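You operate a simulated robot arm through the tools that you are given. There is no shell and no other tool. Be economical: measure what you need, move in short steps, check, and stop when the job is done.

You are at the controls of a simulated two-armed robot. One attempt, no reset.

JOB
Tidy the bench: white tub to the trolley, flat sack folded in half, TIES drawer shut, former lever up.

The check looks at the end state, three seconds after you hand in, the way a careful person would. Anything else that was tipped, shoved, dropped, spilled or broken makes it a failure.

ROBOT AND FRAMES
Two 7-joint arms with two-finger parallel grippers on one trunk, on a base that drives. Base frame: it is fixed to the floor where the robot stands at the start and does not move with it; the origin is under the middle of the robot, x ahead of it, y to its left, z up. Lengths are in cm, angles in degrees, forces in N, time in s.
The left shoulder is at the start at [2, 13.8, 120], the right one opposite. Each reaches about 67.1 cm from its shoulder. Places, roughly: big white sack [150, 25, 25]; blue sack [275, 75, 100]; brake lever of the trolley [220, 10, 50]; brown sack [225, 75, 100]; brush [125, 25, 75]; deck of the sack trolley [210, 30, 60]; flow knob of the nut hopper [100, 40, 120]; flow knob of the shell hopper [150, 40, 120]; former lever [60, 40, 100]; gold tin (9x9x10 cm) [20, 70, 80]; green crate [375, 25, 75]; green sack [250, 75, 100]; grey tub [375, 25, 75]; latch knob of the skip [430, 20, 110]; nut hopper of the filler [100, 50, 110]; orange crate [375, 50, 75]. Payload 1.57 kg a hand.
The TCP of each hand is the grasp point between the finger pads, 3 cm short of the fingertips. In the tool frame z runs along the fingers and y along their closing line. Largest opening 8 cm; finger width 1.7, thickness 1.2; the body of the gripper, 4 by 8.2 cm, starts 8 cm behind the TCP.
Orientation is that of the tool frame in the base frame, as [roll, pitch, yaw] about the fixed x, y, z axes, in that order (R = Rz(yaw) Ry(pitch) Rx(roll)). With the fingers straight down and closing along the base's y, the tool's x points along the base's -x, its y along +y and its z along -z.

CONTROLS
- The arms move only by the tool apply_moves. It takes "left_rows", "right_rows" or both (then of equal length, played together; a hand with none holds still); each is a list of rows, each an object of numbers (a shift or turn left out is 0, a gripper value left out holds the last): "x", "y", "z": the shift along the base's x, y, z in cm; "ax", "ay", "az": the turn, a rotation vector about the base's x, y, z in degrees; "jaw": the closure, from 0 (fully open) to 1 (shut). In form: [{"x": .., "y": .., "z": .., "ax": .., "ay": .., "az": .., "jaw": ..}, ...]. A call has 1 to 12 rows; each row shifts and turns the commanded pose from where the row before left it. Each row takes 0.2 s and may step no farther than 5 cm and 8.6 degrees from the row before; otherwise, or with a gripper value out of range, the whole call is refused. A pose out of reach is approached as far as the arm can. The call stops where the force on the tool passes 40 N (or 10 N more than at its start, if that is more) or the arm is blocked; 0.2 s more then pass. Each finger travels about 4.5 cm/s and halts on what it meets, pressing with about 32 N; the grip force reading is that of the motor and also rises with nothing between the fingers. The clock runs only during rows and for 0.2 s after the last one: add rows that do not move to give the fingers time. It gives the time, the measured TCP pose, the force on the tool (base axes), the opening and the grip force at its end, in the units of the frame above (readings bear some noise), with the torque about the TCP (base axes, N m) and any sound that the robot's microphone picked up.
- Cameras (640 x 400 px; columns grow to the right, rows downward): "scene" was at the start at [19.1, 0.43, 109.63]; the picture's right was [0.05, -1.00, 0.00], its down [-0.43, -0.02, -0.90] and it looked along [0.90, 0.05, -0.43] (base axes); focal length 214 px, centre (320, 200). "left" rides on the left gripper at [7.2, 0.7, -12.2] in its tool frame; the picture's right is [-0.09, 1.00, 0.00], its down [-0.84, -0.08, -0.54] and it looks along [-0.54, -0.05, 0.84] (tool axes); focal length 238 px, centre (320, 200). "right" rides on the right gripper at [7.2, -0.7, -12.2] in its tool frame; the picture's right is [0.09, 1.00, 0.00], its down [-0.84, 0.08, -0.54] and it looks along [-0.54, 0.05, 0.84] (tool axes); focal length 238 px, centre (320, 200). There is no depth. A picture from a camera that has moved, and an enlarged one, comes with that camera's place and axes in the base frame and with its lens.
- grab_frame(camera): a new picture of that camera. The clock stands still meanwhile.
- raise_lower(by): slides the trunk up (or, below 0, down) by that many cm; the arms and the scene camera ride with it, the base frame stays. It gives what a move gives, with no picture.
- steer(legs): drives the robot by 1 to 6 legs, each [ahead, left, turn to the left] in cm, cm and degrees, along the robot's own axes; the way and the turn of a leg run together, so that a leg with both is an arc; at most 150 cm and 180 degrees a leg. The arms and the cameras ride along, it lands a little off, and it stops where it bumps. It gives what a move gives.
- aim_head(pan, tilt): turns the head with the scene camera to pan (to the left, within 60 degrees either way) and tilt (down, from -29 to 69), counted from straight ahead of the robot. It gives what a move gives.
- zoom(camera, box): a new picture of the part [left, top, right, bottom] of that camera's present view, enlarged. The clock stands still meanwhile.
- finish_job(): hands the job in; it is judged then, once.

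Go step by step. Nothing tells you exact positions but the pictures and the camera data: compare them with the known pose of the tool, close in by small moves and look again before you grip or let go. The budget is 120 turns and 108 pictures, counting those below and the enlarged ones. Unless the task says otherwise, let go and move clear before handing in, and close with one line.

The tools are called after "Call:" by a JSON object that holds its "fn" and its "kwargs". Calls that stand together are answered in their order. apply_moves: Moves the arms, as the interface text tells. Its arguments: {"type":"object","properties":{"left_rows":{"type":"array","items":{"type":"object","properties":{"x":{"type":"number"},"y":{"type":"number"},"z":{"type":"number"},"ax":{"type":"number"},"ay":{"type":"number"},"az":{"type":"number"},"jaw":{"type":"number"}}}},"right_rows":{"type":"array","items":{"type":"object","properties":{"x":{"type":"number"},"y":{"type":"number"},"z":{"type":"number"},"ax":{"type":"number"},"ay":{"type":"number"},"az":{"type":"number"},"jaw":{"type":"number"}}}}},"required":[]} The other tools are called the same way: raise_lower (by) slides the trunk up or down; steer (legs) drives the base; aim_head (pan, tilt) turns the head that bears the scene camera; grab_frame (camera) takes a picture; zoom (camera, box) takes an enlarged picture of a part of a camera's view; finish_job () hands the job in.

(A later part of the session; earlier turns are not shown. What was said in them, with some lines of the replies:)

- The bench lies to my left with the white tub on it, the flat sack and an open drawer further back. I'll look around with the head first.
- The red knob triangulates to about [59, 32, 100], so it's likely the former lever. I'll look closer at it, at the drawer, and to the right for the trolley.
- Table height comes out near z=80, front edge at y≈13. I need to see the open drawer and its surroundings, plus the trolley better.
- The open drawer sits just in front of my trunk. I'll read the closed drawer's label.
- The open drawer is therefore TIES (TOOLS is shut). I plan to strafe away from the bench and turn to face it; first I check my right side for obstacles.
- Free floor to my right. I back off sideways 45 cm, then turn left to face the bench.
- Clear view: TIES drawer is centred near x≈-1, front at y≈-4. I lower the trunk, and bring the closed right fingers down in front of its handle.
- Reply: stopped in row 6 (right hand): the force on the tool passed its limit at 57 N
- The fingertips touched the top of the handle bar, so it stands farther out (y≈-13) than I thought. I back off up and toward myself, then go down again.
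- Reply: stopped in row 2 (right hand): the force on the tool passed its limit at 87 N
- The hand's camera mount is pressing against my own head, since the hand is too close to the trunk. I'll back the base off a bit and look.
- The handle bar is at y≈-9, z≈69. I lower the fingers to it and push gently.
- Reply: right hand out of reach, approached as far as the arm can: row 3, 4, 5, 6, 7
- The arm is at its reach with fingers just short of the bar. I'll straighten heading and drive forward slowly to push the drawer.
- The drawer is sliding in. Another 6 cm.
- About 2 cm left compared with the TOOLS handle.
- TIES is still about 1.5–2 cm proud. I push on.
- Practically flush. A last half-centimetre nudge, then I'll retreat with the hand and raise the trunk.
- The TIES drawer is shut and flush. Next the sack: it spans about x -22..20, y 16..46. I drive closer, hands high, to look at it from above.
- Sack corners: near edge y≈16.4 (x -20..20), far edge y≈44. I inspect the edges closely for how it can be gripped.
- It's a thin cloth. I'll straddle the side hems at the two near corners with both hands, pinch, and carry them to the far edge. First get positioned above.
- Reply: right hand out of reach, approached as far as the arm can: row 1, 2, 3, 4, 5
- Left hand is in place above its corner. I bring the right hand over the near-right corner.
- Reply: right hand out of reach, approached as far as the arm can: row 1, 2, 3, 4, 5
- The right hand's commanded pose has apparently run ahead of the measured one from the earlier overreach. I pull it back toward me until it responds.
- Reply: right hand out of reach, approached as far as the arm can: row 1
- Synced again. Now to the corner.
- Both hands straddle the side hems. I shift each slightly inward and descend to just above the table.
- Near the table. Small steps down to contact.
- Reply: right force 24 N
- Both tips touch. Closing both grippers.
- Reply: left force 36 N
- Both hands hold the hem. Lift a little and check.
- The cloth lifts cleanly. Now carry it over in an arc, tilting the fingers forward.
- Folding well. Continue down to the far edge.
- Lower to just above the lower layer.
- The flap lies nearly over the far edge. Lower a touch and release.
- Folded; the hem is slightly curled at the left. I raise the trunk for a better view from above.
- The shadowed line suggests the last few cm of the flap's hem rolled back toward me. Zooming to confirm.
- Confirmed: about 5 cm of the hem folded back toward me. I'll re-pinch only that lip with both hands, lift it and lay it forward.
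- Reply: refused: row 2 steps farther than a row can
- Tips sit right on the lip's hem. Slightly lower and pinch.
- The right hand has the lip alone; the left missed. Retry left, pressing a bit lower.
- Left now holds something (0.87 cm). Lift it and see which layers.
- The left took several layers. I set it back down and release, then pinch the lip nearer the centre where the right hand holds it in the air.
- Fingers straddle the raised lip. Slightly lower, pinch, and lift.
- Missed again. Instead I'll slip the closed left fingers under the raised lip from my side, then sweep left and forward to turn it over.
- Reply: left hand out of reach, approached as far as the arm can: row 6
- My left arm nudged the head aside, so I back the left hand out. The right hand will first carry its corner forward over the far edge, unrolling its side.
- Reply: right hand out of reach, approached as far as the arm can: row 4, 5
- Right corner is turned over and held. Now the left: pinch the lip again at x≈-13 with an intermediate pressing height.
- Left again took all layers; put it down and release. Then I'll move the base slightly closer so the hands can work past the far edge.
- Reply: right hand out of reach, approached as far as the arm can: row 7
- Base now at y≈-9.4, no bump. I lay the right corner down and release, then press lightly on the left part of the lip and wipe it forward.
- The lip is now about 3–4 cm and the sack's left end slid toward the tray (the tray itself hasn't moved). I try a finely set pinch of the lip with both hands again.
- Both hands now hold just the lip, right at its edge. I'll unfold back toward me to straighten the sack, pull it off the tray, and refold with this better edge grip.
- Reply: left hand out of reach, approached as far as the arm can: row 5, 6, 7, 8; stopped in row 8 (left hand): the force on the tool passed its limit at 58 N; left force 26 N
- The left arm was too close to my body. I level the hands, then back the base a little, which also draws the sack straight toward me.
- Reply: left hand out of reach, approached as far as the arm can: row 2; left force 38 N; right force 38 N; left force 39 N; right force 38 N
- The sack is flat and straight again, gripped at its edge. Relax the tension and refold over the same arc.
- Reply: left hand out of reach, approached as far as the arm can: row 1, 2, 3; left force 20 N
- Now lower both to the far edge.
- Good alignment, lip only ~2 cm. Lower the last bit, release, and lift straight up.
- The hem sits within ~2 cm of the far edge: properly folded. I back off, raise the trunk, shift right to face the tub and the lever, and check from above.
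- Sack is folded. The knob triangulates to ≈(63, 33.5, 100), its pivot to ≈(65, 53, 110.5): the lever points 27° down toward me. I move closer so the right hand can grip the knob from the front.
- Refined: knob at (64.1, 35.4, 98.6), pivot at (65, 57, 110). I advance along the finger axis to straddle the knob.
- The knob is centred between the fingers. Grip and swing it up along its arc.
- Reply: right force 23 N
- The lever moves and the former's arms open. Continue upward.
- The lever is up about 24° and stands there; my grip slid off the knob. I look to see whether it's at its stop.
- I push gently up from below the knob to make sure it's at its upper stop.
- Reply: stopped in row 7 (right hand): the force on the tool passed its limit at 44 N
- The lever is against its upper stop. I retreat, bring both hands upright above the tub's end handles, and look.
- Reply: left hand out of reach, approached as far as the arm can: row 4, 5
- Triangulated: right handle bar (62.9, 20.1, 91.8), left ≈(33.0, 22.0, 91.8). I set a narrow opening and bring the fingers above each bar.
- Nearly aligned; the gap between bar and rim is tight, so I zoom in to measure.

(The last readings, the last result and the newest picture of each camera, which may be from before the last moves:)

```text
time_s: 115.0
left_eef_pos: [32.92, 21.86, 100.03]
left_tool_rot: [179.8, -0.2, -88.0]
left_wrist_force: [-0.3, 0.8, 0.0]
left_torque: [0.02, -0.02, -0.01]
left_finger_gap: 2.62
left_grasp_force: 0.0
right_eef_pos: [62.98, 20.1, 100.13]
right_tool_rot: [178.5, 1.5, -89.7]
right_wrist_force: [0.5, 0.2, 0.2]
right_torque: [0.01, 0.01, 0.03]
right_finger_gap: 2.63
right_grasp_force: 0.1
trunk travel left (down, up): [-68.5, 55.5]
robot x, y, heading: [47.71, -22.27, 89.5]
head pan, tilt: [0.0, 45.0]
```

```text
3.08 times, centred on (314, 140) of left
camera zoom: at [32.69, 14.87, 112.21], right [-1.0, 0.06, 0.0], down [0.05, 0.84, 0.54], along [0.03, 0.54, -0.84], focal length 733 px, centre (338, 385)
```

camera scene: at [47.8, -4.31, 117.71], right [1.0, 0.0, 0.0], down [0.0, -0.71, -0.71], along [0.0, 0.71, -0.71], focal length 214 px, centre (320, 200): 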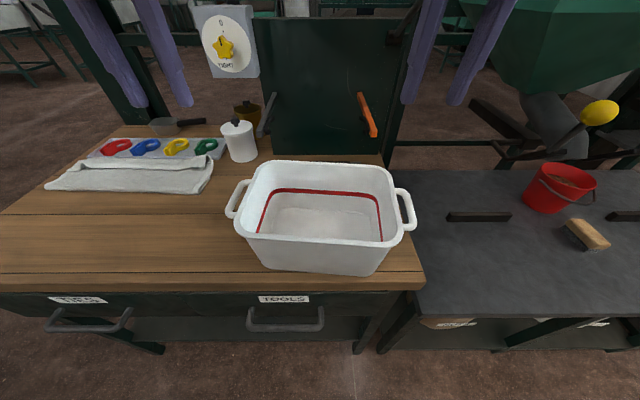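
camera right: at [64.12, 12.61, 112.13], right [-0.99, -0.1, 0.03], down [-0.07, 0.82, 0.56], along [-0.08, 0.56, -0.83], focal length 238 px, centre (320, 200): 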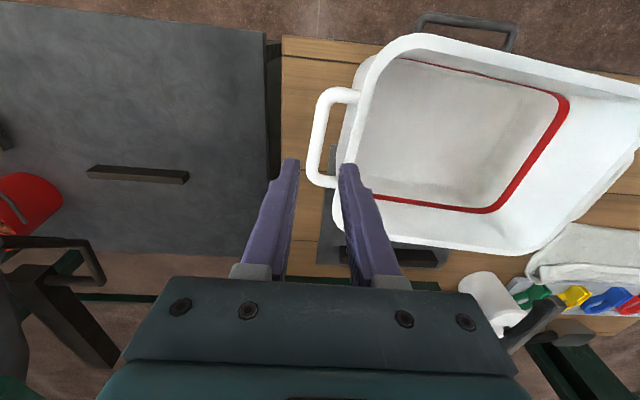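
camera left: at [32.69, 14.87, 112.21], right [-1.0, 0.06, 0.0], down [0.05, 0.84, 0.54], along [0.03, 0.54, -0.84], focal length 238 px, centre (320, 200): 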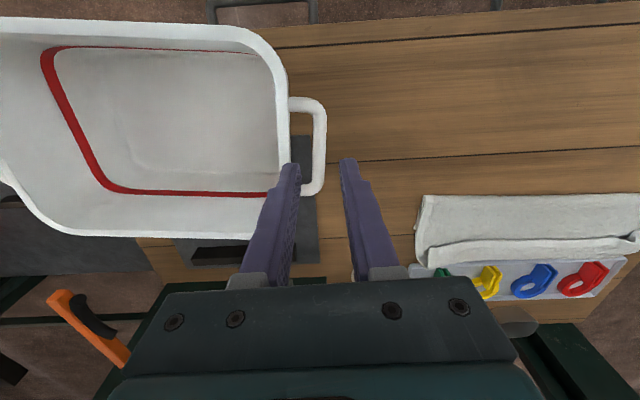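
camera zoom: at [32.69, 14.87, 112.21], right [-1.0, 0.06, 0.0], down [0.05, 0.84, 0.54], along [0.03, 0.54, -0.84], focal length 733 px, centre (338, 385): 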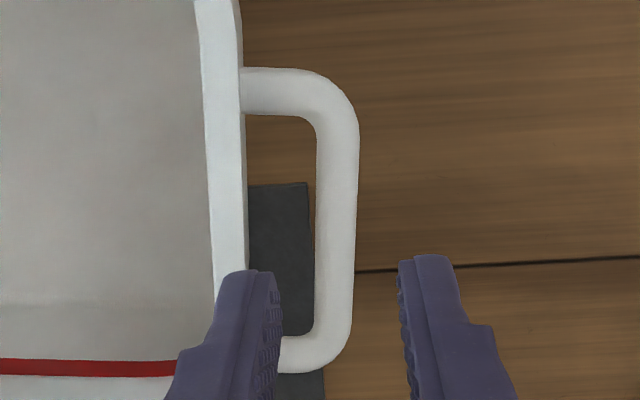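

Measured: left bar centre (33.15, 22.3), right (63.1, 19.8), gaps ~1.9 cm. I set opening 1.9 cm, match the tub's slight yaw, and descend over both bars.

Call:
{"fn": "apply_moves", "kwargs": {"left_rows": [{"x": 0.2, "y": 0.45, "az": -5.5, "jaw": 0.7625}, {"z": -2}, {"z": -2}, {"z": -1.5}, {"z": -1.5}, {"z": -1.5}], "right_rows": [{"x": 0.1, "y": -0.3, "az": -3.8, "jaw": 0.7625}, {"z": -2}, {"z": -2}, {"z": -1.5}, {"z": -1.5}, {"z": -1.5}]}}

Call:
{"fn": "zoom", "kwargs": {"camera": "scene", "box": [200, 130, 440, 280]}}

```text
time_s: 116.4
left_eef_pos: [33.1, 21.79, 91.63]
left_tool_rot: [179.7, -0.1, -93.7]
left_wrist_force: [-0.9, -1.3, -0.8]
left_torque: [-0.03, 0.05, -0.04]
left_finger_gap: 1.9
left_grasp_force: 0.1
left hand out of reach, approached as far as the arm can: row 6
right_eef_pos: [63.09, 20.11, 91.43]
right_tool_rot: [178.4, 1.4, -93.6]
right_wrist_force: [0.0, -1.0, 1.0]
right_torque: [0.0, 0.01, -0.04]
right_finger_gap: 1.89
right_grasp_force: 0.2
trunk travel left (down, up): [-68.5, 55.5]
robot x, y, heading: [48.11, -22.53, 90.1]
head pan, tilt: [0.0, 45.0]
```

```text
2.67 times, centred on (320, 205) of scene
camera zoom: at [47.81, -4.33, 117.7], right [1.0, 0.0, 0.0], down [0.0, -0.71, -0.71], along [0.0, 0.71, -0.71], focal length 572 px, centre (320, 187)
```

zoom: 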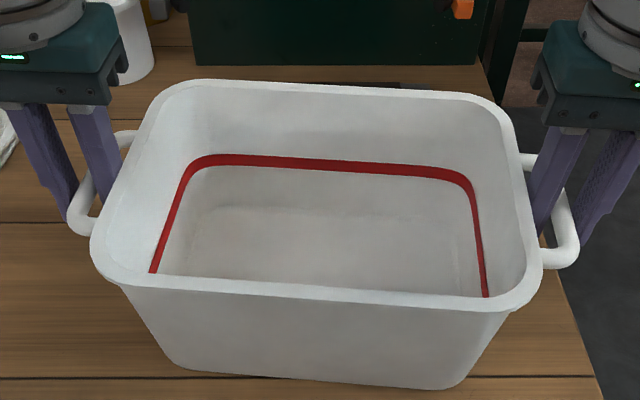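

Both hands straddle the bars without contact. Grip, then lift with the trunk a little.

Call:
{"fn": "apply_moves", "kwargs": {"left_rows": [{"jaw": 1}, {}, {}, {}], "right_rows": [{"jaw": 1}, {}, {}, {}]}}

Call:
{"fn": "raise_lower", "kwargs": {"by": 3}}

Call:
{"fn": "grab_frame", "kwargs": {"camera": "scene"}}

```text
time_s: 117.4
left_eef_pos: [33.13, 21.69, 91.77]
left_tool_rot: [179.8, -0.1, -93.7]
left_wrist_force: [2.1, -1.4, 1.8]
left_torque: [0.2, 0.0, -0.41]
left_finger_gap: 1.15
left_grasp_force: 29.0
right_eef_pos: [63.07, 20.02, 91.55]
right_tool_rot: [178.3, 1.5, -93.6]
right_wrist_force: [-3.0, 2.8, 0.1]
right_torque: [-0.09, 0.02, -0.46]
right_finger_gap: 1.13
right_grasp_force: 29.0
trunk travel left (down, up): [-68.5, 55.5]
robot x, y, heading: [47.55, -22.27, 89.9]
head pan, tilt: [0.0, 45.0]
```

```text
time_s: 118.2
left_eef_pos: [33.05, 22.09, 94.99]
left_tool_rot: [179.7, 0.2, -93.5]
left_wrist_force: [1.0, -4.8, 20.6]
left_torque: [0.03, -0.03, 0.15]
left_finger_gap: 0.0
left_grasp_force: 21.2
right_eef_pos: [63.12, 20.09, 94.68]
right_tool_rot: [178.5, 1.4, -93.6]
right_wrist_force: [-0.1, -0.1, 6.6]
right_torque: [-0.34, -0.02, -0.24]
right_finger_gap: 1.08
right_grasp_force: 29.1
trunk travel left (down, up): [-71.5, 52.5]
robot x, y, heading: [47.34, -22.52, 89.9]
head pan, tilt: [0.0, 45.0]
```

```text
18 pictures are left
camera scene: at [47.79, -4.23, 120.79], right [1.0, 0.0, 0.0], down [0.0, -0.71, -0.71], along [0.0, 0.71, -0.71], focal length 214 px, centre (320, 200)
```

scene: 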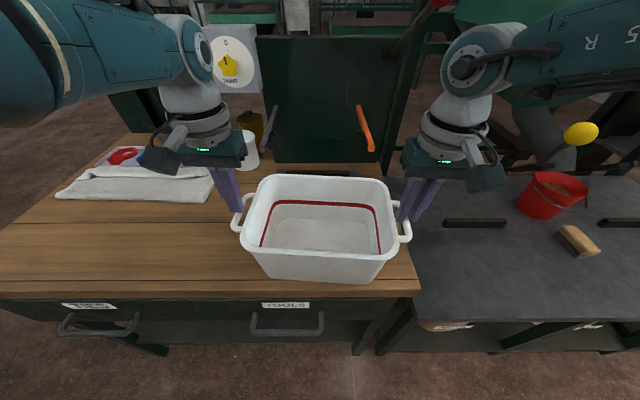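

The left grip slipped off its bar; I need a deeper hold. I open, set the tub back with the trunk, and re-grip both bars about 2 cm deeper.

Call:
{"fn": "apply_moves", "kwargs": {"left_rows": [{"z": 1.5}, {"jaw": 0.7625, "z": 0.5}, {}, {}]}}

Call:
{"fn": "raise_lower", "kwargs": {"by": -3.2}}

Call:
{"fn": "apply_moves", "kwargs": {"right_rows": [{"jaw": 0.7625}, {}, {}]}}

Call:
{"fn": "grab_frame", "kwargs": {"camera": "left"}}

Call:
{"fn": "grab_frame", "kwargs": {"camera": "right"}}

```text
time_s: 119.2
left_eef_pos: [33.21, 21.8, 96.77]
left_tool_rot: [179.8, -0.2, -93.6]
left_wrist_force: [-0.2, -0.7, 1.4]
left_torque: [0.03, -0.02, -0.03]
left_finger_gap: 1.89
left_grasp_force: 0.1
right_eef_pos: [63.22, 20.26, 94.57]
right_tool_rot: [178.5, 1.4, -93.6]
right_wrist_force: [2.6, -0.7, 16.4]
right_torque: [-0.04, -0.03, -0.13]
right_finger_gap: 1.03
right_grasp_force: 28.6
trunk travel left (down, up): [-71.5, 52.5]
robot x, y, heading: [47.67, -22.46, 89.9]
head pan, tilt: [0.0, 45.0]
```

```text
time_s: 119.5
left_eef_pos: [33.34, 21.72, 96.52]
left_tool_rot: [179.8, 0.0, -93.7]
left_wrist_force: [-0.5, 0.4, -0.6]
left_torque: [0.02, -0.03, -0.01]
left_finger_gap: 1.9
left_grasp_force: 0.1
right_eef_pos: [63.55, 20.17, 94.46]
right_tool_rot: [179.0, 1.5, -93.7]
right_wrist_force: [4.4, -4.0, 15.3]
right_torque: [0.15, -0.28, -0.05]
right_finger_gap: 1.09
right_grasp_force: 28.4
trunk travel left (down, up): [-71.2, 52.8]
robot x, y, heading: [48.16, -22.35, 89.9]
head pan, tilt: [0.0, 45.0]
stopped: the force on the tool passed its limit at 50 N (the readings are from after the stop); the commanded pose is now the measured one
```

```text
time_s: 120.3
left_eef_pos: [33.18, 21.78, 96.41]
left_tool_rot: [179.8, 0.0, -93.6]
left_wrist_force: [-0.4, 0.7, 0.0]
left_torque: [0.0, -0.02, 0.02]
left_finger_gap: 1.92
left_grasp_force: 0.0
right_eef_pos: [63.33, 20.03, 94.31]
right_tool_rot: [178.7, 1.3, -93.6]
right_wrist_force: [-0.2, -0.6, 0.4]
right_torque: [-0.02, -0.03, -0.02]
right_finger_gap: 1.87
right_grasp_force: 0.2
trunk travel left (down, up): [-71.2, 52.8]
robot x, y, heading: [47.99, -22.3, 89.9]
head pan, tilt: [0.0, 45.0]
```

```text
17 pictures are left
camera left: at [32.17, 14.74, 108.69], right [-0.99, 0.16, 0.0], down [0.13, 0.83, 0.54], along [0.08, 0.53, -0.84], focal length 238 px, centre (320, 200)
```

left: 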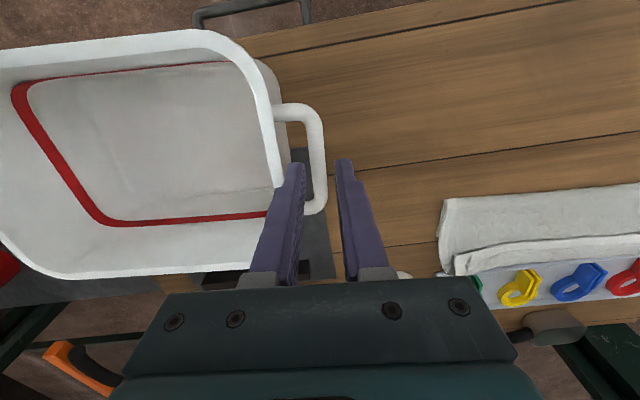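

```text
16 pictures are left
camera right: at [63.97, 12.62, 106.3], right [-1.0, -0.03, 0.02], down [-0.01, 0.83, 0.56], along [-0.03, 0.56, -0.83], focal length 238 px, centre (320, 200)
```

right: 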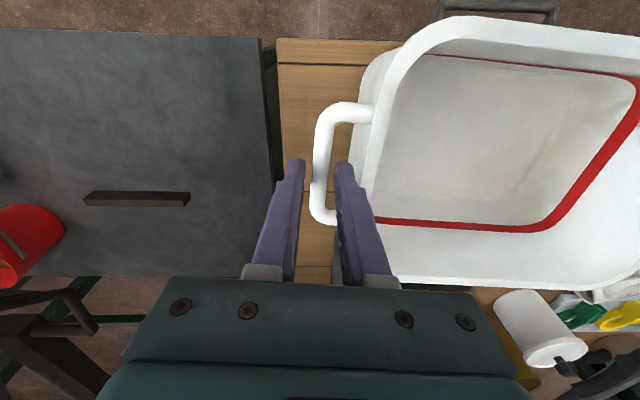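

Neither end actually lifted: the pads had slid up the round bars. The fingers are still straddling them; I go down with the trunk so the bars sit deep between the pads, and re-grip.

Call:
{"fn": "apply_moves", "kwargs": {"right_rows": [{"z": 1.5}]}}

Call:
{"fn": "raise_lower", "kwargs": {"by": -6.5}}

Call:
{"fn": "apply_moves", "kwargs": {"left_rows": [{"jaw": 1}, {}, {}, {}], "right_rows": [{"jaw": 1}, {}, {}, {}]}}

Call:
{"fn": "raise_lower", "kwargs": {"by": 0.7}}

Call:
{"fn": "raise_lower", "kwargs": {"by": 0.7}}

```text
time_s: 120.7
left_eef_pos: [33.19, 21.63, 96.39]
left_tool_rot: [179.8, -0.2, -93.7]
left_wrist_force: [0.4, 0.8, -0.1]
left_torque: [0.01, 0.01, 0.01]
left_finger_gap: 1.91
left_grasp_force: 0.0
right_eef_pos: [63.56, 20.18, 95.77]
right_tool_rot: [178.8, 1.2, -93.6]
right_wrist_force: [0.4, 0.6, -1.2]
right_torque: [-0.01, -0.03, -0.02]
right_finger_gap: 1.9
right_grasp_force: 0.1
trunk travel left (down, up): [-71.2, 52.8]
robot x, y, heading: [48.02, -22.48, 89.8]
head pan, tilt: [0.0, 45.0]
```

```text
time_s: 121.7
left_eef_pos: [33.1, 21.78, 89.96]
left_tool_rot: [179.8, -0.2, -93.7]
left_wrist_force: [0.5, 0.7, -0.4]
left_torque: [0.03, -0.01, -0.02]
left_finger_gap: 1.92
left_grasp_force: 0.0
right_eef_pos: [63.51, 20.15, 89.38]
right_tool_rot: [178.8, 1.4, -93.6]
right_wrist_force: [-0.4, -0.2, 0.2]
right_torque: [0.0, -0.03, 0.02]
right_finger_gap: 1.92
right_grasp_force: 0.0
trunk travel left (down, up): [-64.7, 59.3]
robot x, y, heading: [47.89, -22.11, 90.0]
head pan, tilt: [0.0, 45.0]
```

```text
time_s: 122.7
left_eef_pos: [33.4, 21.67, 89.89]
left_tool_rot: [180.0, -0.1, -93.8]
left_wrist_force: [19.7, -1.1, 1.1]
left_torque: [0.2, 0.32, -0.08]
left_finger_gap: 1.14
left_grasp_force: 29.2
right_eef_pos: [63.22, 20.24, 89.44]
right_tool_rot: [178.5, 1.3, -93.5]
right_wrist_force: [-19.3, 1.1, 0.7]
right_torque: [-0.12, -0.4, -0.15]
right_finger_gap: 1.14
right_grasp_force: 28.5
trunk travel left (down, up): [-64.7, 59.3]
robot x, y, heading: [47.72, -22.55, 89.8]
head pan, tilt: [0.0, 45.0]
```

```text
time_s: 123.3
left_eef_pos: [33.42, 21.62, 90.64]
left_tool_rot: [-179.8, -0.1, -93.7]
left_wrist_force: [22.9, -1.2, -1.2]
left_torque: [-0.15, 0.38, -0.01]
left_finger_gap: 1.13
left_grasp_force: 28.6
right_eef_pos: [63.34, 20.17, 90.13]
right_tool_rot: [178.5, 1.2, -93.6]
right_wrist_force: [-23.8, 1.5, -0.6]
right_torque: [0.08, -0.49, -0.08]
right_finger_gap: 1.12
right_grasp_force: 29.0
trunk travel left (down, up): [-65.4, 58.6]
robot x, y, heading: [47.85, -22.65, 89.7]
head pan, tilt: [0.0, 45.0]
```

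```text
time_s: 123.8
left_eef_pos: [33.46, 21.75, 91.38]
left_tool_rot: [-179.8, -0.2, -93.7]
left_wrist_force: [24.7, -1.6, -1.8]
left_torque: [-0.27, 0.37, -0.07]
left_finger_gap: 1.12
left_grasp_force: 29.4
right_eef_pos: [63.29, 20.09, 90.7]
right_tool_rot: [178.7, 1.2, -93.6]
right_wrist_force: [-23.6, 1.7, -0.6]
right_torque: [0.26, -0.53, -0.12]
right_finger_gap: 1.12
right_grasp_force: 28.5
trunk travel left (down, up): [-66.1, 57.9]
robot x, y, heading: [47.82, -22.68, 89.8]
head pan, tilt: [0.0, 45.0]
```

The bars now rise with the hands (light tub). I relieve the sideways tension and lift on.

Call:
{"fn": "apply_moves", "kwargs": {"left_rows": [{"x": 0.2}, {"x": 0.1}], "right_rows": [{"x": -0.2}, {"x": -0.1}]}}

Call:
{"fn": "raise_lower", "kwargs": {"by": 10}}

Call:
{"fn": "grab_frame", "kwargs": {"camera": "scene"}}

```text
time_s: 124.5
left_eef_pos: [33.43, 21.74, 91.48]
left_tool_rot: [179.7, -0.1, -93.5]
left_wrist_force: [11.6, -0.8, -0.7]
left_torque: [-0.21, 0.16, -0.07]
left_finger_gap: 1.11
left_grasp_force: 29.2
right_eef_pos: [63.18, 20.1, 90.74]
right_tool_rot: [178.9, 1.3, -93.8]
right_wrist_force: [-12.1, 1.0, -1.5]
right_torque: [0.17, -0.29, -0.03]
right_finger_gap: 1.14
right_grasp_force: 29.0
trunk travel left (down, up): [-66.1, 57.9]
robot x, y, heading: [47.93, -22.26, 89.9]
head pan, tilt: [0.0, 45.0]
```

```text
time_s: 125.8
left_eef_pos: [33.25, 21.65, 101.43]
left_tool_rot: [179.7, -0.1, -93.6]
left_wrist_force: [0.0, -0.1, -1.0]
left_torque: [0.19, -0.01, -0.02]
left_finger_gap: 1.12
left_grasp_force: 28.6
right_eef_pos: [63.23, 20.14, 100.74]
right_tool_rot: [178.9, 1.3, -93.7]
right_wrist_force: [0.7, 0.3, -0.5]
right_torque: [-0.21, 0.01, -0.03]
right_finger_gap: 1.1
right_grasp_force: 29.2
trunk travel left (down, up): [-76.1, 47.9]
robot x, y, heading: [47.59, -22.33, 90.0]
head pan, tilt: [0.0, 45.0]
```

```text
15 pictures are left
camera scene: at [47.81, -4.34, 125.24], right [1.0, 0.0, 0.0], down [0.0, -0.71, -0.71], along [0.0, 0.71, -0.71], focal length 214 px, centre (320, 200)
```

scene: 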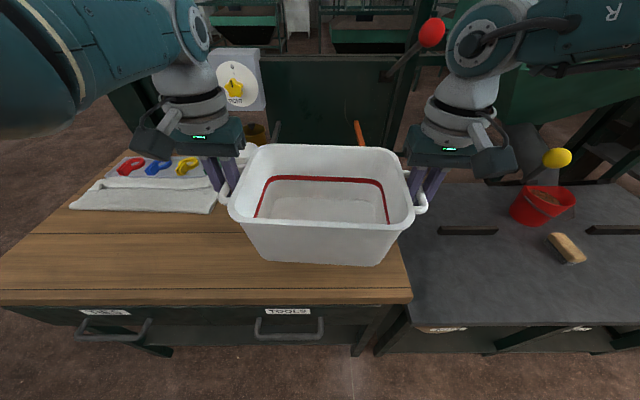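

The tub is held level and the lever stays up. I back away from the bench and carry it right toward the trolley.

Call:
{"fn": "steer", "kwargs": {"legs": [[-32, 0, 0], [0, -140, 0]]}}

Call:
{"fn": "aim_head", "kwargs": {"pan": -15, "tilt": 38}}

Call:
{"fn": "grab_frame", "kwargs": {"camera": "scene"}}

```text
time_s: 134.6
left_eef_pos: [174.19, -8.75, 101.38]
left_tool_rot: [179.7, -0.1, -92.1]
left_wrist_force: [-18.2, 0.5, -1.1]
left_torque: [-0.01, -0.3, -0.06]
left_finger_gap: 1.11
left_grasp_force: 28.9
right_eef_pos: [204.03, -9.52, 100.78]
right_tool_rot: [178.8, 1.2, -92.2]
right_wrist_force: [18.3, -0.5, -0.4]
right_torque: [0.03, 0.39, -0.01]
right_finger_gap: 1.11
right_grasp_force: 28.5
trunk travel left (down, up): [-76.1, 47.9]
robot x, y, heading: [189.81, -52.3, 91.0]
head pan, tilt: [0.0, 45.0]
```

```text
time_s: 135.3
left_eef_pos: [174.12, -8.75, 101.33]
left_tool_rot: [179.6, 0.0, -92.1]
left_wrist_force: [0.6, 0.1, -1.1]
left_torque: [-0.04, 0.0, -0.06]
left_finger_gap: 1.12
left_grasp_force: 28.9
right_eef_pos: [204.14, -9.51, 100.82]
right_tool_rot: [178.8, 1.2, -92.2]
right_wrist_force: [-0.2, -0.1, -1.4]
right_torque: [-0.01, 0.01, -0.04]
right_finger_gap: 1.11
right_grasp_force: 28.4
trunk travel left (down, up): [-76.1, 47.9]
robot x, y, heading: [189.84, -52.5, 91.3]
head pan, tilt: [-15.0, 38.0]
```

```text
14 pictures are left
camera scene: at [191.58, -34.14, 126.27], right [0.97, -0.24, 0.0], down [-0.15, -0.6, -0.79], along [0.19, 0.77, -0.62], focal length 214 px, centre (320, 200)
```

scene: 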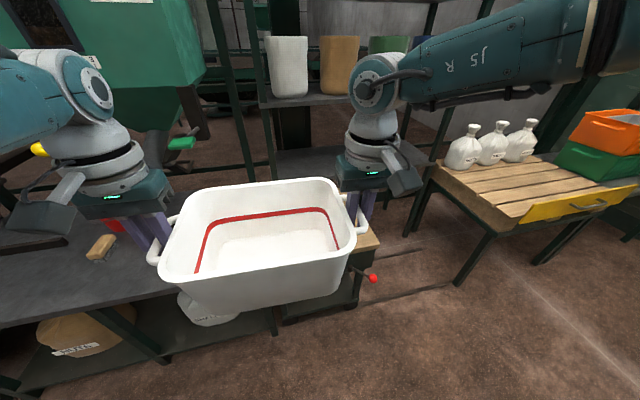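

The tub hides the trolley; near-right deck corner is ≈(227, 16), brake knob ≈(223, 7, 50). I check the deck with the right wrist camera.

Call:
{"fn": "grab_frame", "kwargs": {"camera": "right"}}

Call:
{"fn": "grab_frame", "kwargs": {"camera": "left"}}

```text
13 pictures are left
camera right: at [204.88, -16.94, 112.76], right [-1.0, -0.05, 0.02], down [-0.03, 0.83, 0.56], along [-0.05, 0.56, -0.83], focal length 238 px, centre (320, 200)
```

right: 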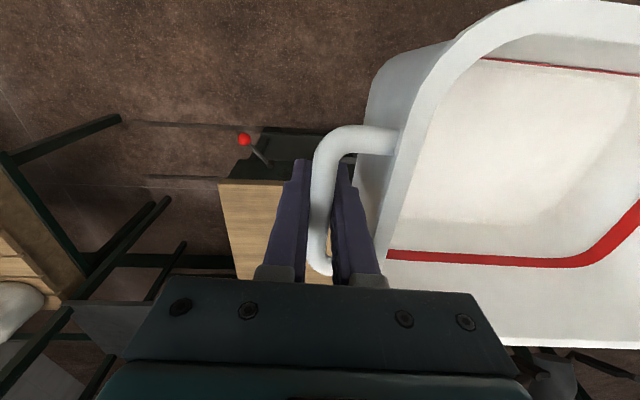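

```text
12 pictures are left
camera left: at [173.39, -15.77, 113.58], right [-0.99, 0.13, 0.01], down [0.11, 0.83, 0.54], along [0.06, 0.54, -0.84], focal length 238 px, centre (320, 200)
```

left: 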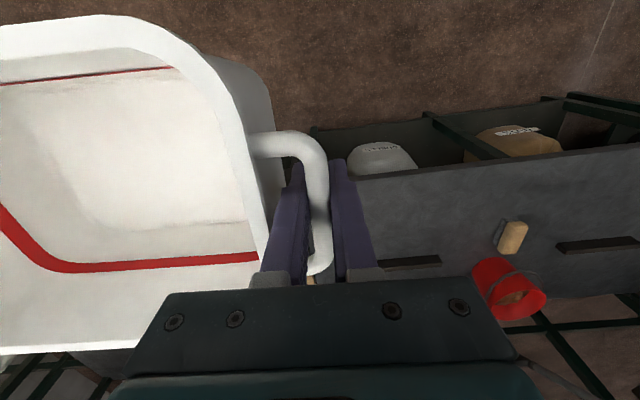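

The deck spans about x 192–228, y 14–52+. I align at x≈210 and drive in so the tub's centre comes to y≈26, keeping clear of the brake lever.

Call:
{"fn": "steer", "kwargs": {"legs": [[0, -20.5, 0], [0, 0, -1.3], [35, 0, 0]]}}

Call:
{"fn": "aim_head", "kwargs": {"pan": 0, "tilt": 60}}

Call:
{"fn": "grab_frame", "kwargs": {"camera": "scene"}}

Call:
{"fn": "grab_frame", "kwargs": {"camera": "right"}}

```text
time_s: 139.2
left_eef_pos: [196.06, 26.14, 101.21]
left_tool_rot: [179.6, -0.1, -93.2]
left_wrist_force: [-1.8, -0.9, -1.2]
left_torque: [0.06, -0.05, -0.06]
left_finger_gap: 1.13
left_grasp_force: 29.3
right_eef_pos: [225.93, 24.73, 100.68]
right_tool_rot: [178.8, 1.3, -93.2]
right_wrist_force: [2.5, 0.7, -1.0]
right_torque: [-0.04, 0.04, -0.05]
right_finger_gap: 1.13
right_grasp_force: 28.9
trunk travel left (down, up): [-76.1, 47.9]
robot x, y, heading: [211.13, -17.76, 90.0]
head pan, tilt: [-15.0, 38.0]
```

```text
time_s: 140.0
left_eef_pos: [196.11, 26.09, 101.24]
left_tool_rot: [179.7, -0.1, -93.2]
left_wrist_force: [-0.7, -0.3, -1.4]
left_torque: [0.0, -0.01, -0.05]
left_finger_gap: 1.12
left_grasp_force: 29.2
right_eef_pos: [225.95, 24.76, 100.74]
right_tool_rot: [178.7, 1.2, -93.3]
right_wrist_force: [0.0, -0.1, -1.8]
right_torque: [-0.05, 0.02, -0.05]
right_finger_gap: 1.13
right_grasp_force: 28.6
trunk travel left (down, up): [-76.1, 47.9]
robot x, y, heading: [210.96, -17.77, 90.4]
head pan, tilt: [0.0, 60.0]
```

```text
11 pictures are left
camera scene: at [210.8, -1.24, 123.3], right [1.0, 0.0, 0.0], down [0.0, -0.87, -0.5], along [0.0, 0.5, -0.87], focal length 214 px, centre (320, 200)
```

scene: 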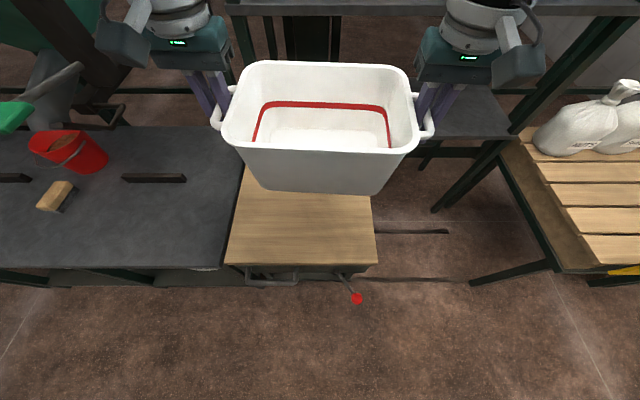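

```text
10 pictures are left
camera right: at [226.64, 17.38, 112.75], right [-1.0, -0.04, 0.02], down [-0.02, 0.83, 0.56], along [-0.04, 0.56, -0.83], focal length 238 px, centre (320, 200)
```

right: 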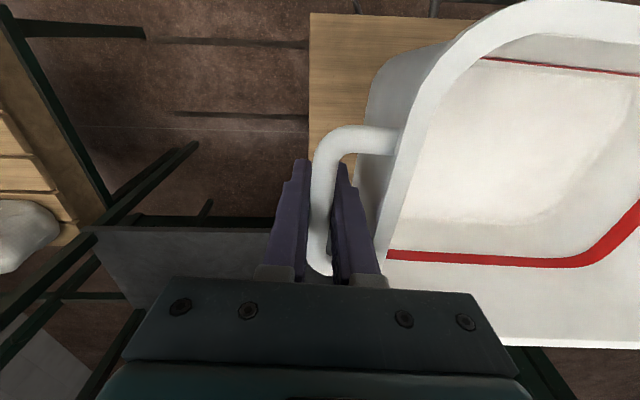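

The tub is over the deck (near edge y≈14, right edge x≈227; the neighbouring table's edge at x≈189 is clear of the left hand). I lower with the trunk.

Call:
{"fn": "raise_lower", "kwargs": {"by": -26}}

Call:
{"fn": "grab_frame", "kwargs": {"camera": "scene"}}

```text
time_s: 142.7
left_eef_pos: [196.14, 26.02, 75.35]
left_tool_rot: [179.7, -0.1, -93.2]
left_wrist_force: [0.3, -1.4, -2.2]
left_torque: [-0.01, 0.0, -0.07]
left_finger_gap: 1.13
left_grasp_force: 28.5
right_eef_pos: [226.03, 24.68, 74.7]
right_tool_rot: [178.8, 1.2, -93.3]
right_wrist_force: [0.2, 0.5, -0.8]
right_torque: [-0.07, 0.02, -0.08]
right_finger_gap: 1.12
right_grasp_force: 28.7
trunk travel left (down, up): [-50.1, 73.9]
robot x, y, heading: [210.65, -18.06, 90.2]
head pan, tilt: [0.0, 60.0]
```

```text
9 pictures are left
camera scene: at [210.8, -1.25, 97.3], right [1.0, 0.0, 0.0], down [0.0, -0.87, -0.5], along [0.0, 0.5, -0.87], focal length 214 px, centre (320, 200)
```

scene: 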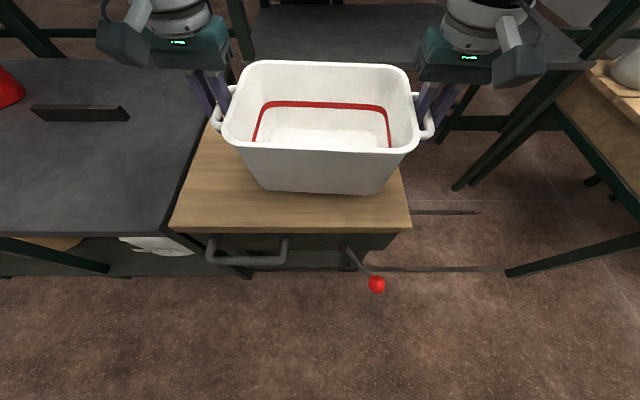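

Consistent: deck at z≈60, tub bottom about 5 cm above. Lower in small steps to contact.

Call:
{"fn": "raise_lower", "kwargs": {"by": -4.3}}

Call:
{"fn": "raise_lower", "kwargs": {"by": -0.6}}

Call:
{"fn": "raise_lower", "kwargs": {"by": -0.4}}

```text
time_s: 143.6
left_eef_pos: [196.02, 26.49, 71.26]
left_tool_rot: [179.6, 0.3, -93.2]
left_wrist_force: [-1.2, -4.4, 22.3]
left_torque: [0.39, -0.05, -0.06]
left_finger_gap: 1.14
left_grasp_force: 28.6
right_eef_pos: [226.0, 25.2, 70.71]
right_tool_rot: [178.8, 1.6, -93.2]
right_wrist_force: [2.2, -2.9, 24.3]
right_torque: [0.21, 0.03, -0.05]
right_finger_gap: 1.13
right_grasp_force: 28.6
trunk travel left (down, up): [-45.8, 78.2]
robot x, y, heading: [210.79, -17.41, 90.0]
head pan, tilt: [0.0, 60.0]
```

```text
time_s: 144.1
left_eef_pos: [196.01, 26.62, 70.7]
left_tool_rot: [179.6, 0.1, -93.2]
left_wrist_force: [-1.2, -1.0, 23.2]
left_torque: [0.27, -0.01, -0.04]
left_finger_gap: 1.1
left_grasp_force: 28.7
right_eef_pos: [226.01, 25.4, 70.06]
right_tool_rot: [178.8, 1.5, -93.2]
right_wrist_force: [1.9, -1.0, 23.1]
right_torque: [0.15, -0.01, 0.01]
right_finger_gap: 1.11
right_grasp_force: 28.6
trunk travel left (down, up): [-45.2, 78.8]
robot x, y, heading: [210.95, -17.64, 90.1]
head pan, tilt: [0.0, 60.0]
```

```text
time_s: 144.7
left_eef_pos: [196.12, 26.62, 70.21]
left_tool_rot: [179.7, 0.2, -93.2]
left_wrist_force: [0.3, -0.3, 22.4]
left_torque: [0.04, 0.01, -0.07]
left_finger_gap: 1.13
left_grasp_force: 28.8
right_eef_pos: [226.07, 25.36, 69.56]
right_tool_rot: [178.9, 1.5, -93.1]
right_wrist_force: [1.2, 0.7, 21.2]
right_torque: [-0.06, 0.0, -0.05]
right_finger_gap: 1.14
right_grasp_force: 29.3
trunk travel left (down, up): [-44.8, 79.2]
robot x, y, heading: [211.08, -17.88, 90.2]
head pan, tilt: [0.0, 60.0]
```

The tub stands on the deck. Release to the narrow opening and raise straight up.

Call:
{"fn": "apply_moves", "kwargs": {"left_rows": [{"jaw": 0.78}, {}, {}], "right_rows": [{"jaw": 0.78}, {}, {}]}}

Call:
{"fn": "raise_lower", "kwargs": {"by": 5}}

Call:
{"fn": "raise_lower", "kwargs": {"by": 22}}

Call:
{"fn": "grab_frame", "kwargs": {"camera": "scene"}}

```text
time_s: 145.4
left_eef_pos: [196.09, 26.32, 69.99]
left_tool_rot: [179.6, -0.3, -93.2]
left_wrist_force: [-0.9, -0.2, 0.3]
left_torque: [0.04, 0.02, 0.0]
left_finger_gap: 1.72
left_grasp_force: 0.0
right_eef_pos: [226.08, 24.75, 69.43]
right_tool_rot: [178.8, 1.1, -93.3]
right_wrist_force: [0.2, 0.6, 0.8]
right_torque: [0.02, 0.01, -0.01]
right_finger_gap: 1.76
right_grasp_force: 0.0
trunk travel left (down, up): [-44.8, 79.2]
robot x, y, heading: [210.79, -17.95, 90.4]
head pan, tilt: [0.0, 60.0]
```

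```text
time_s: 146.4
left_eef_pos: [196.04, 26.12, 75.12]
left_tool_rot: [179.6, -0.2, -93.2]
left_wrist_force: [0.1, 0.7, -0.9]
left_torque: [0.01, -0.03, 0.0]
left_finger_gap: 1.8
left_grasp_force: 0.1
right_eef_pos: [226.0, 24.89, 74.48]
right_tool_rot: [178.7, 1.3, -93.2]
right_wrist_force: [-0.1, 0.0, 0.2]
right_torque: [-0.03, 0.0, 0.0]
right_finger_gap: 1.77
right_grasp_force: 0.1
trunk travel left (down, up): [-49.8, 74.2]
robot x, y, heading: [210.81, -17.97, 90.1]
head pan, tilt: [0.0, 60.0]
```

```text
time_s: 148.7
left_eef_pos: [196.13, 26.18, 97.02]
left_tool_rot: [179.6, 0.0, -93.3]
left_wrist_force: [0.0, 0.4, 0.0]
left_torque: [0.02, -0.02, 0.01]
left_finger_gap: 1.74
left_grasp_force: 0.0
right_eef_pos: [226.02, 24.83, 96.38]
right_tool_rot: [178.9, 1.2, -93.3]
right_wrist_force: [0.1, 0.2, -0.7]
right_torque: [0.04, -0.01, 0.03]
right_finger_gap: 1.76
right_grasp_force: 0.1
trunk travel left (down, up): [-71.8, 52.2]
robot x, y, heading: [210.62, -17.79, 90.0]
head pan, tilt: [0.0, 60.0]
```

```text
8 pictures are left
camera scene: at [210.8, -1.24, 119.0], right [1.0, 0.0, 0.0], down [0.0, -0.87, -0.5], along [0.0, 0.5, -0.87], focal length 214 px, centre (320, 200)
```

scene: 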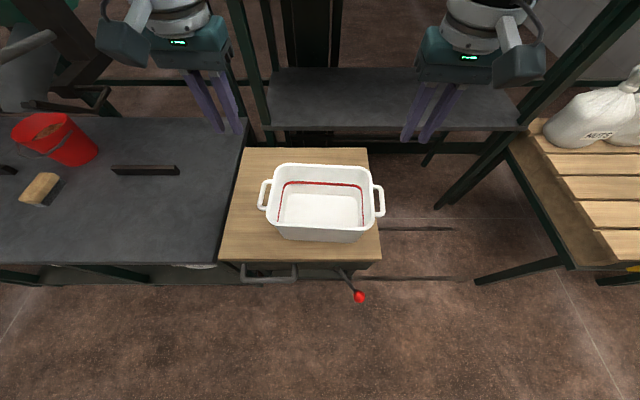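

The tub rests on the trolley. I back away and return to verify the bench.

Call:
{"fn": "steer", "kwargs": {"legs": [[-34, 0, 0], [0, 150, 0], [0, 35, 0]]}}

Call:
{"fn": "aim_head", "kwargs": {"pan": 0, "tilt": 32}}

Call:
{"fn": "grab_frame", "kwargs": {"camera": "scene"}}

```text
time_s: 159.8
left_eef_pos: [11.18, -9.73, 96.9]
left_tool_rot: [179.6, -0.2, -92.4]
left_wrist_force: [0.1, 1.1, 0.1]
left_torque: [-0.01, 0.01, -0.02]
left_finger_gap: 1.76
left_grasp_force: 0.1
right_eef_pos: [41.09, -10.49, 96.41]
right_tool_rot: [178.7, 1.2, -92.4]
right_wrist_force: [-0.3, -0.1, -0.2]
right_torque: [0.01, 0.0, -0.03]
right_finger_gap: 1.74
right_grasp_force: 0.0
trunk travel left (down, up): [-71.8, 52.2]
robot x, y, heading: [26.73, -53.57, 91.2]
head pan, tilt: [0.0, 60.0]
```

```text
time_s: 160.7
left_eef_pos: [10.98, -9.73, 96.96]
left_tool_rot: [179.6, -0.1, -92.3]
left_wrist_force: [0.0, 0.1, 0.5]
left_torque: [0.02, -0.03, 0.0]
left_finger_gap: 1.75
left_grasp_force: 0.0
right_eef_pos: [41.09, -10.6, 96.55]
right_tool_rot: [178.8, 1.3, -92.4]
right_wrist_force: [-0.4, 0.1, 0.3]
right_torque: [0.0, 0.01, -0.02]
right_finger_gap: 1.75
right_grasp_force: 0.1
trunk travel left (down, up): [-71.8, 52.2]
robot x, y, heading: [26.15, -53.4, 90.9]
head pan, tilt: [0.0, 32.0]
```

```text
7 pictures are left
camera scene: at [26.21, -34.53, 122.89], right [1.0, 0.02, 0.0], down [0.01, -0.53, -0.85], along [-0.02, 0.85, -0.53], focal length 214 px, centre (320, 200)
```

scene: 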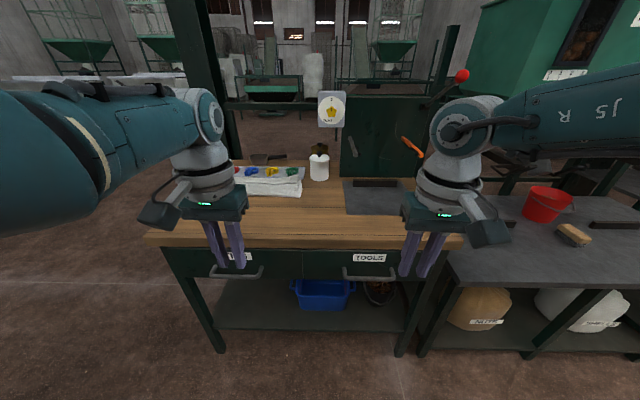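

Lever up, drawers flush. A closer look at the sack, tray and tin, and the drawer front.

Call:
{"fn": "zoom", "kwargs": {"camera": "scene", "box": [220, 90, 460, 240]}}

Call:
{"fn": "zoom", "kwargs": {"camera": "scene", "box": [160, 225, 420, 300]}}

```text
2.67 times, centred on (340, 165) of scene
camera zoom: at [26.21, -34.53, 122.89], right [1.0, 0.02, 0.0], down [0.01, -0.53, -0.85], along [-0.02, 0.85, -0.53], focal length 572 px, centre (267, 293)
```

zoom: 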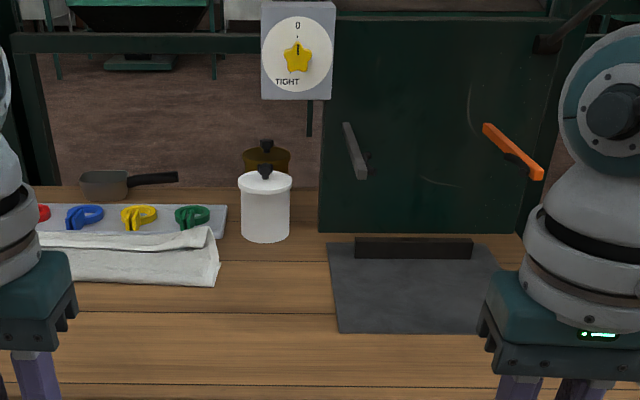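

```text
2.46 times, centred on (290, 262) of scene
camera zoom: at [26.21, -34.53, 122.89], right [1.0, 0.02, 0.0], down [0.01, -0.53, -0.85], along [-0.02, 0.85, -0.53], focal length 528 px, centre (394, 46)
```

zoom: 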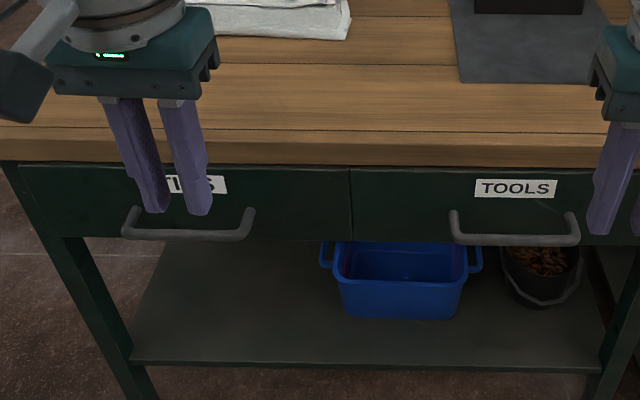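

The drawer is flush, the lever is up, the sack is folded, the tin and clip tray are undisturbed, and the tub is on the trolley. My hands are clear, so I hand in.

Call:
{"fn": "finish_job", "kwargs": {}}

```text
The job is handed in.
```

I handed the job in. The white tub is on the trolley deck, the sack is folded in half, the TIES drawer is shut flush, and the former lever is up against its stop. The sack's hem is curled back a little and sits about 2 cm short of its far edge. The folded sack also lies against the front of the clip tray, and the tray did not appear to have moved.
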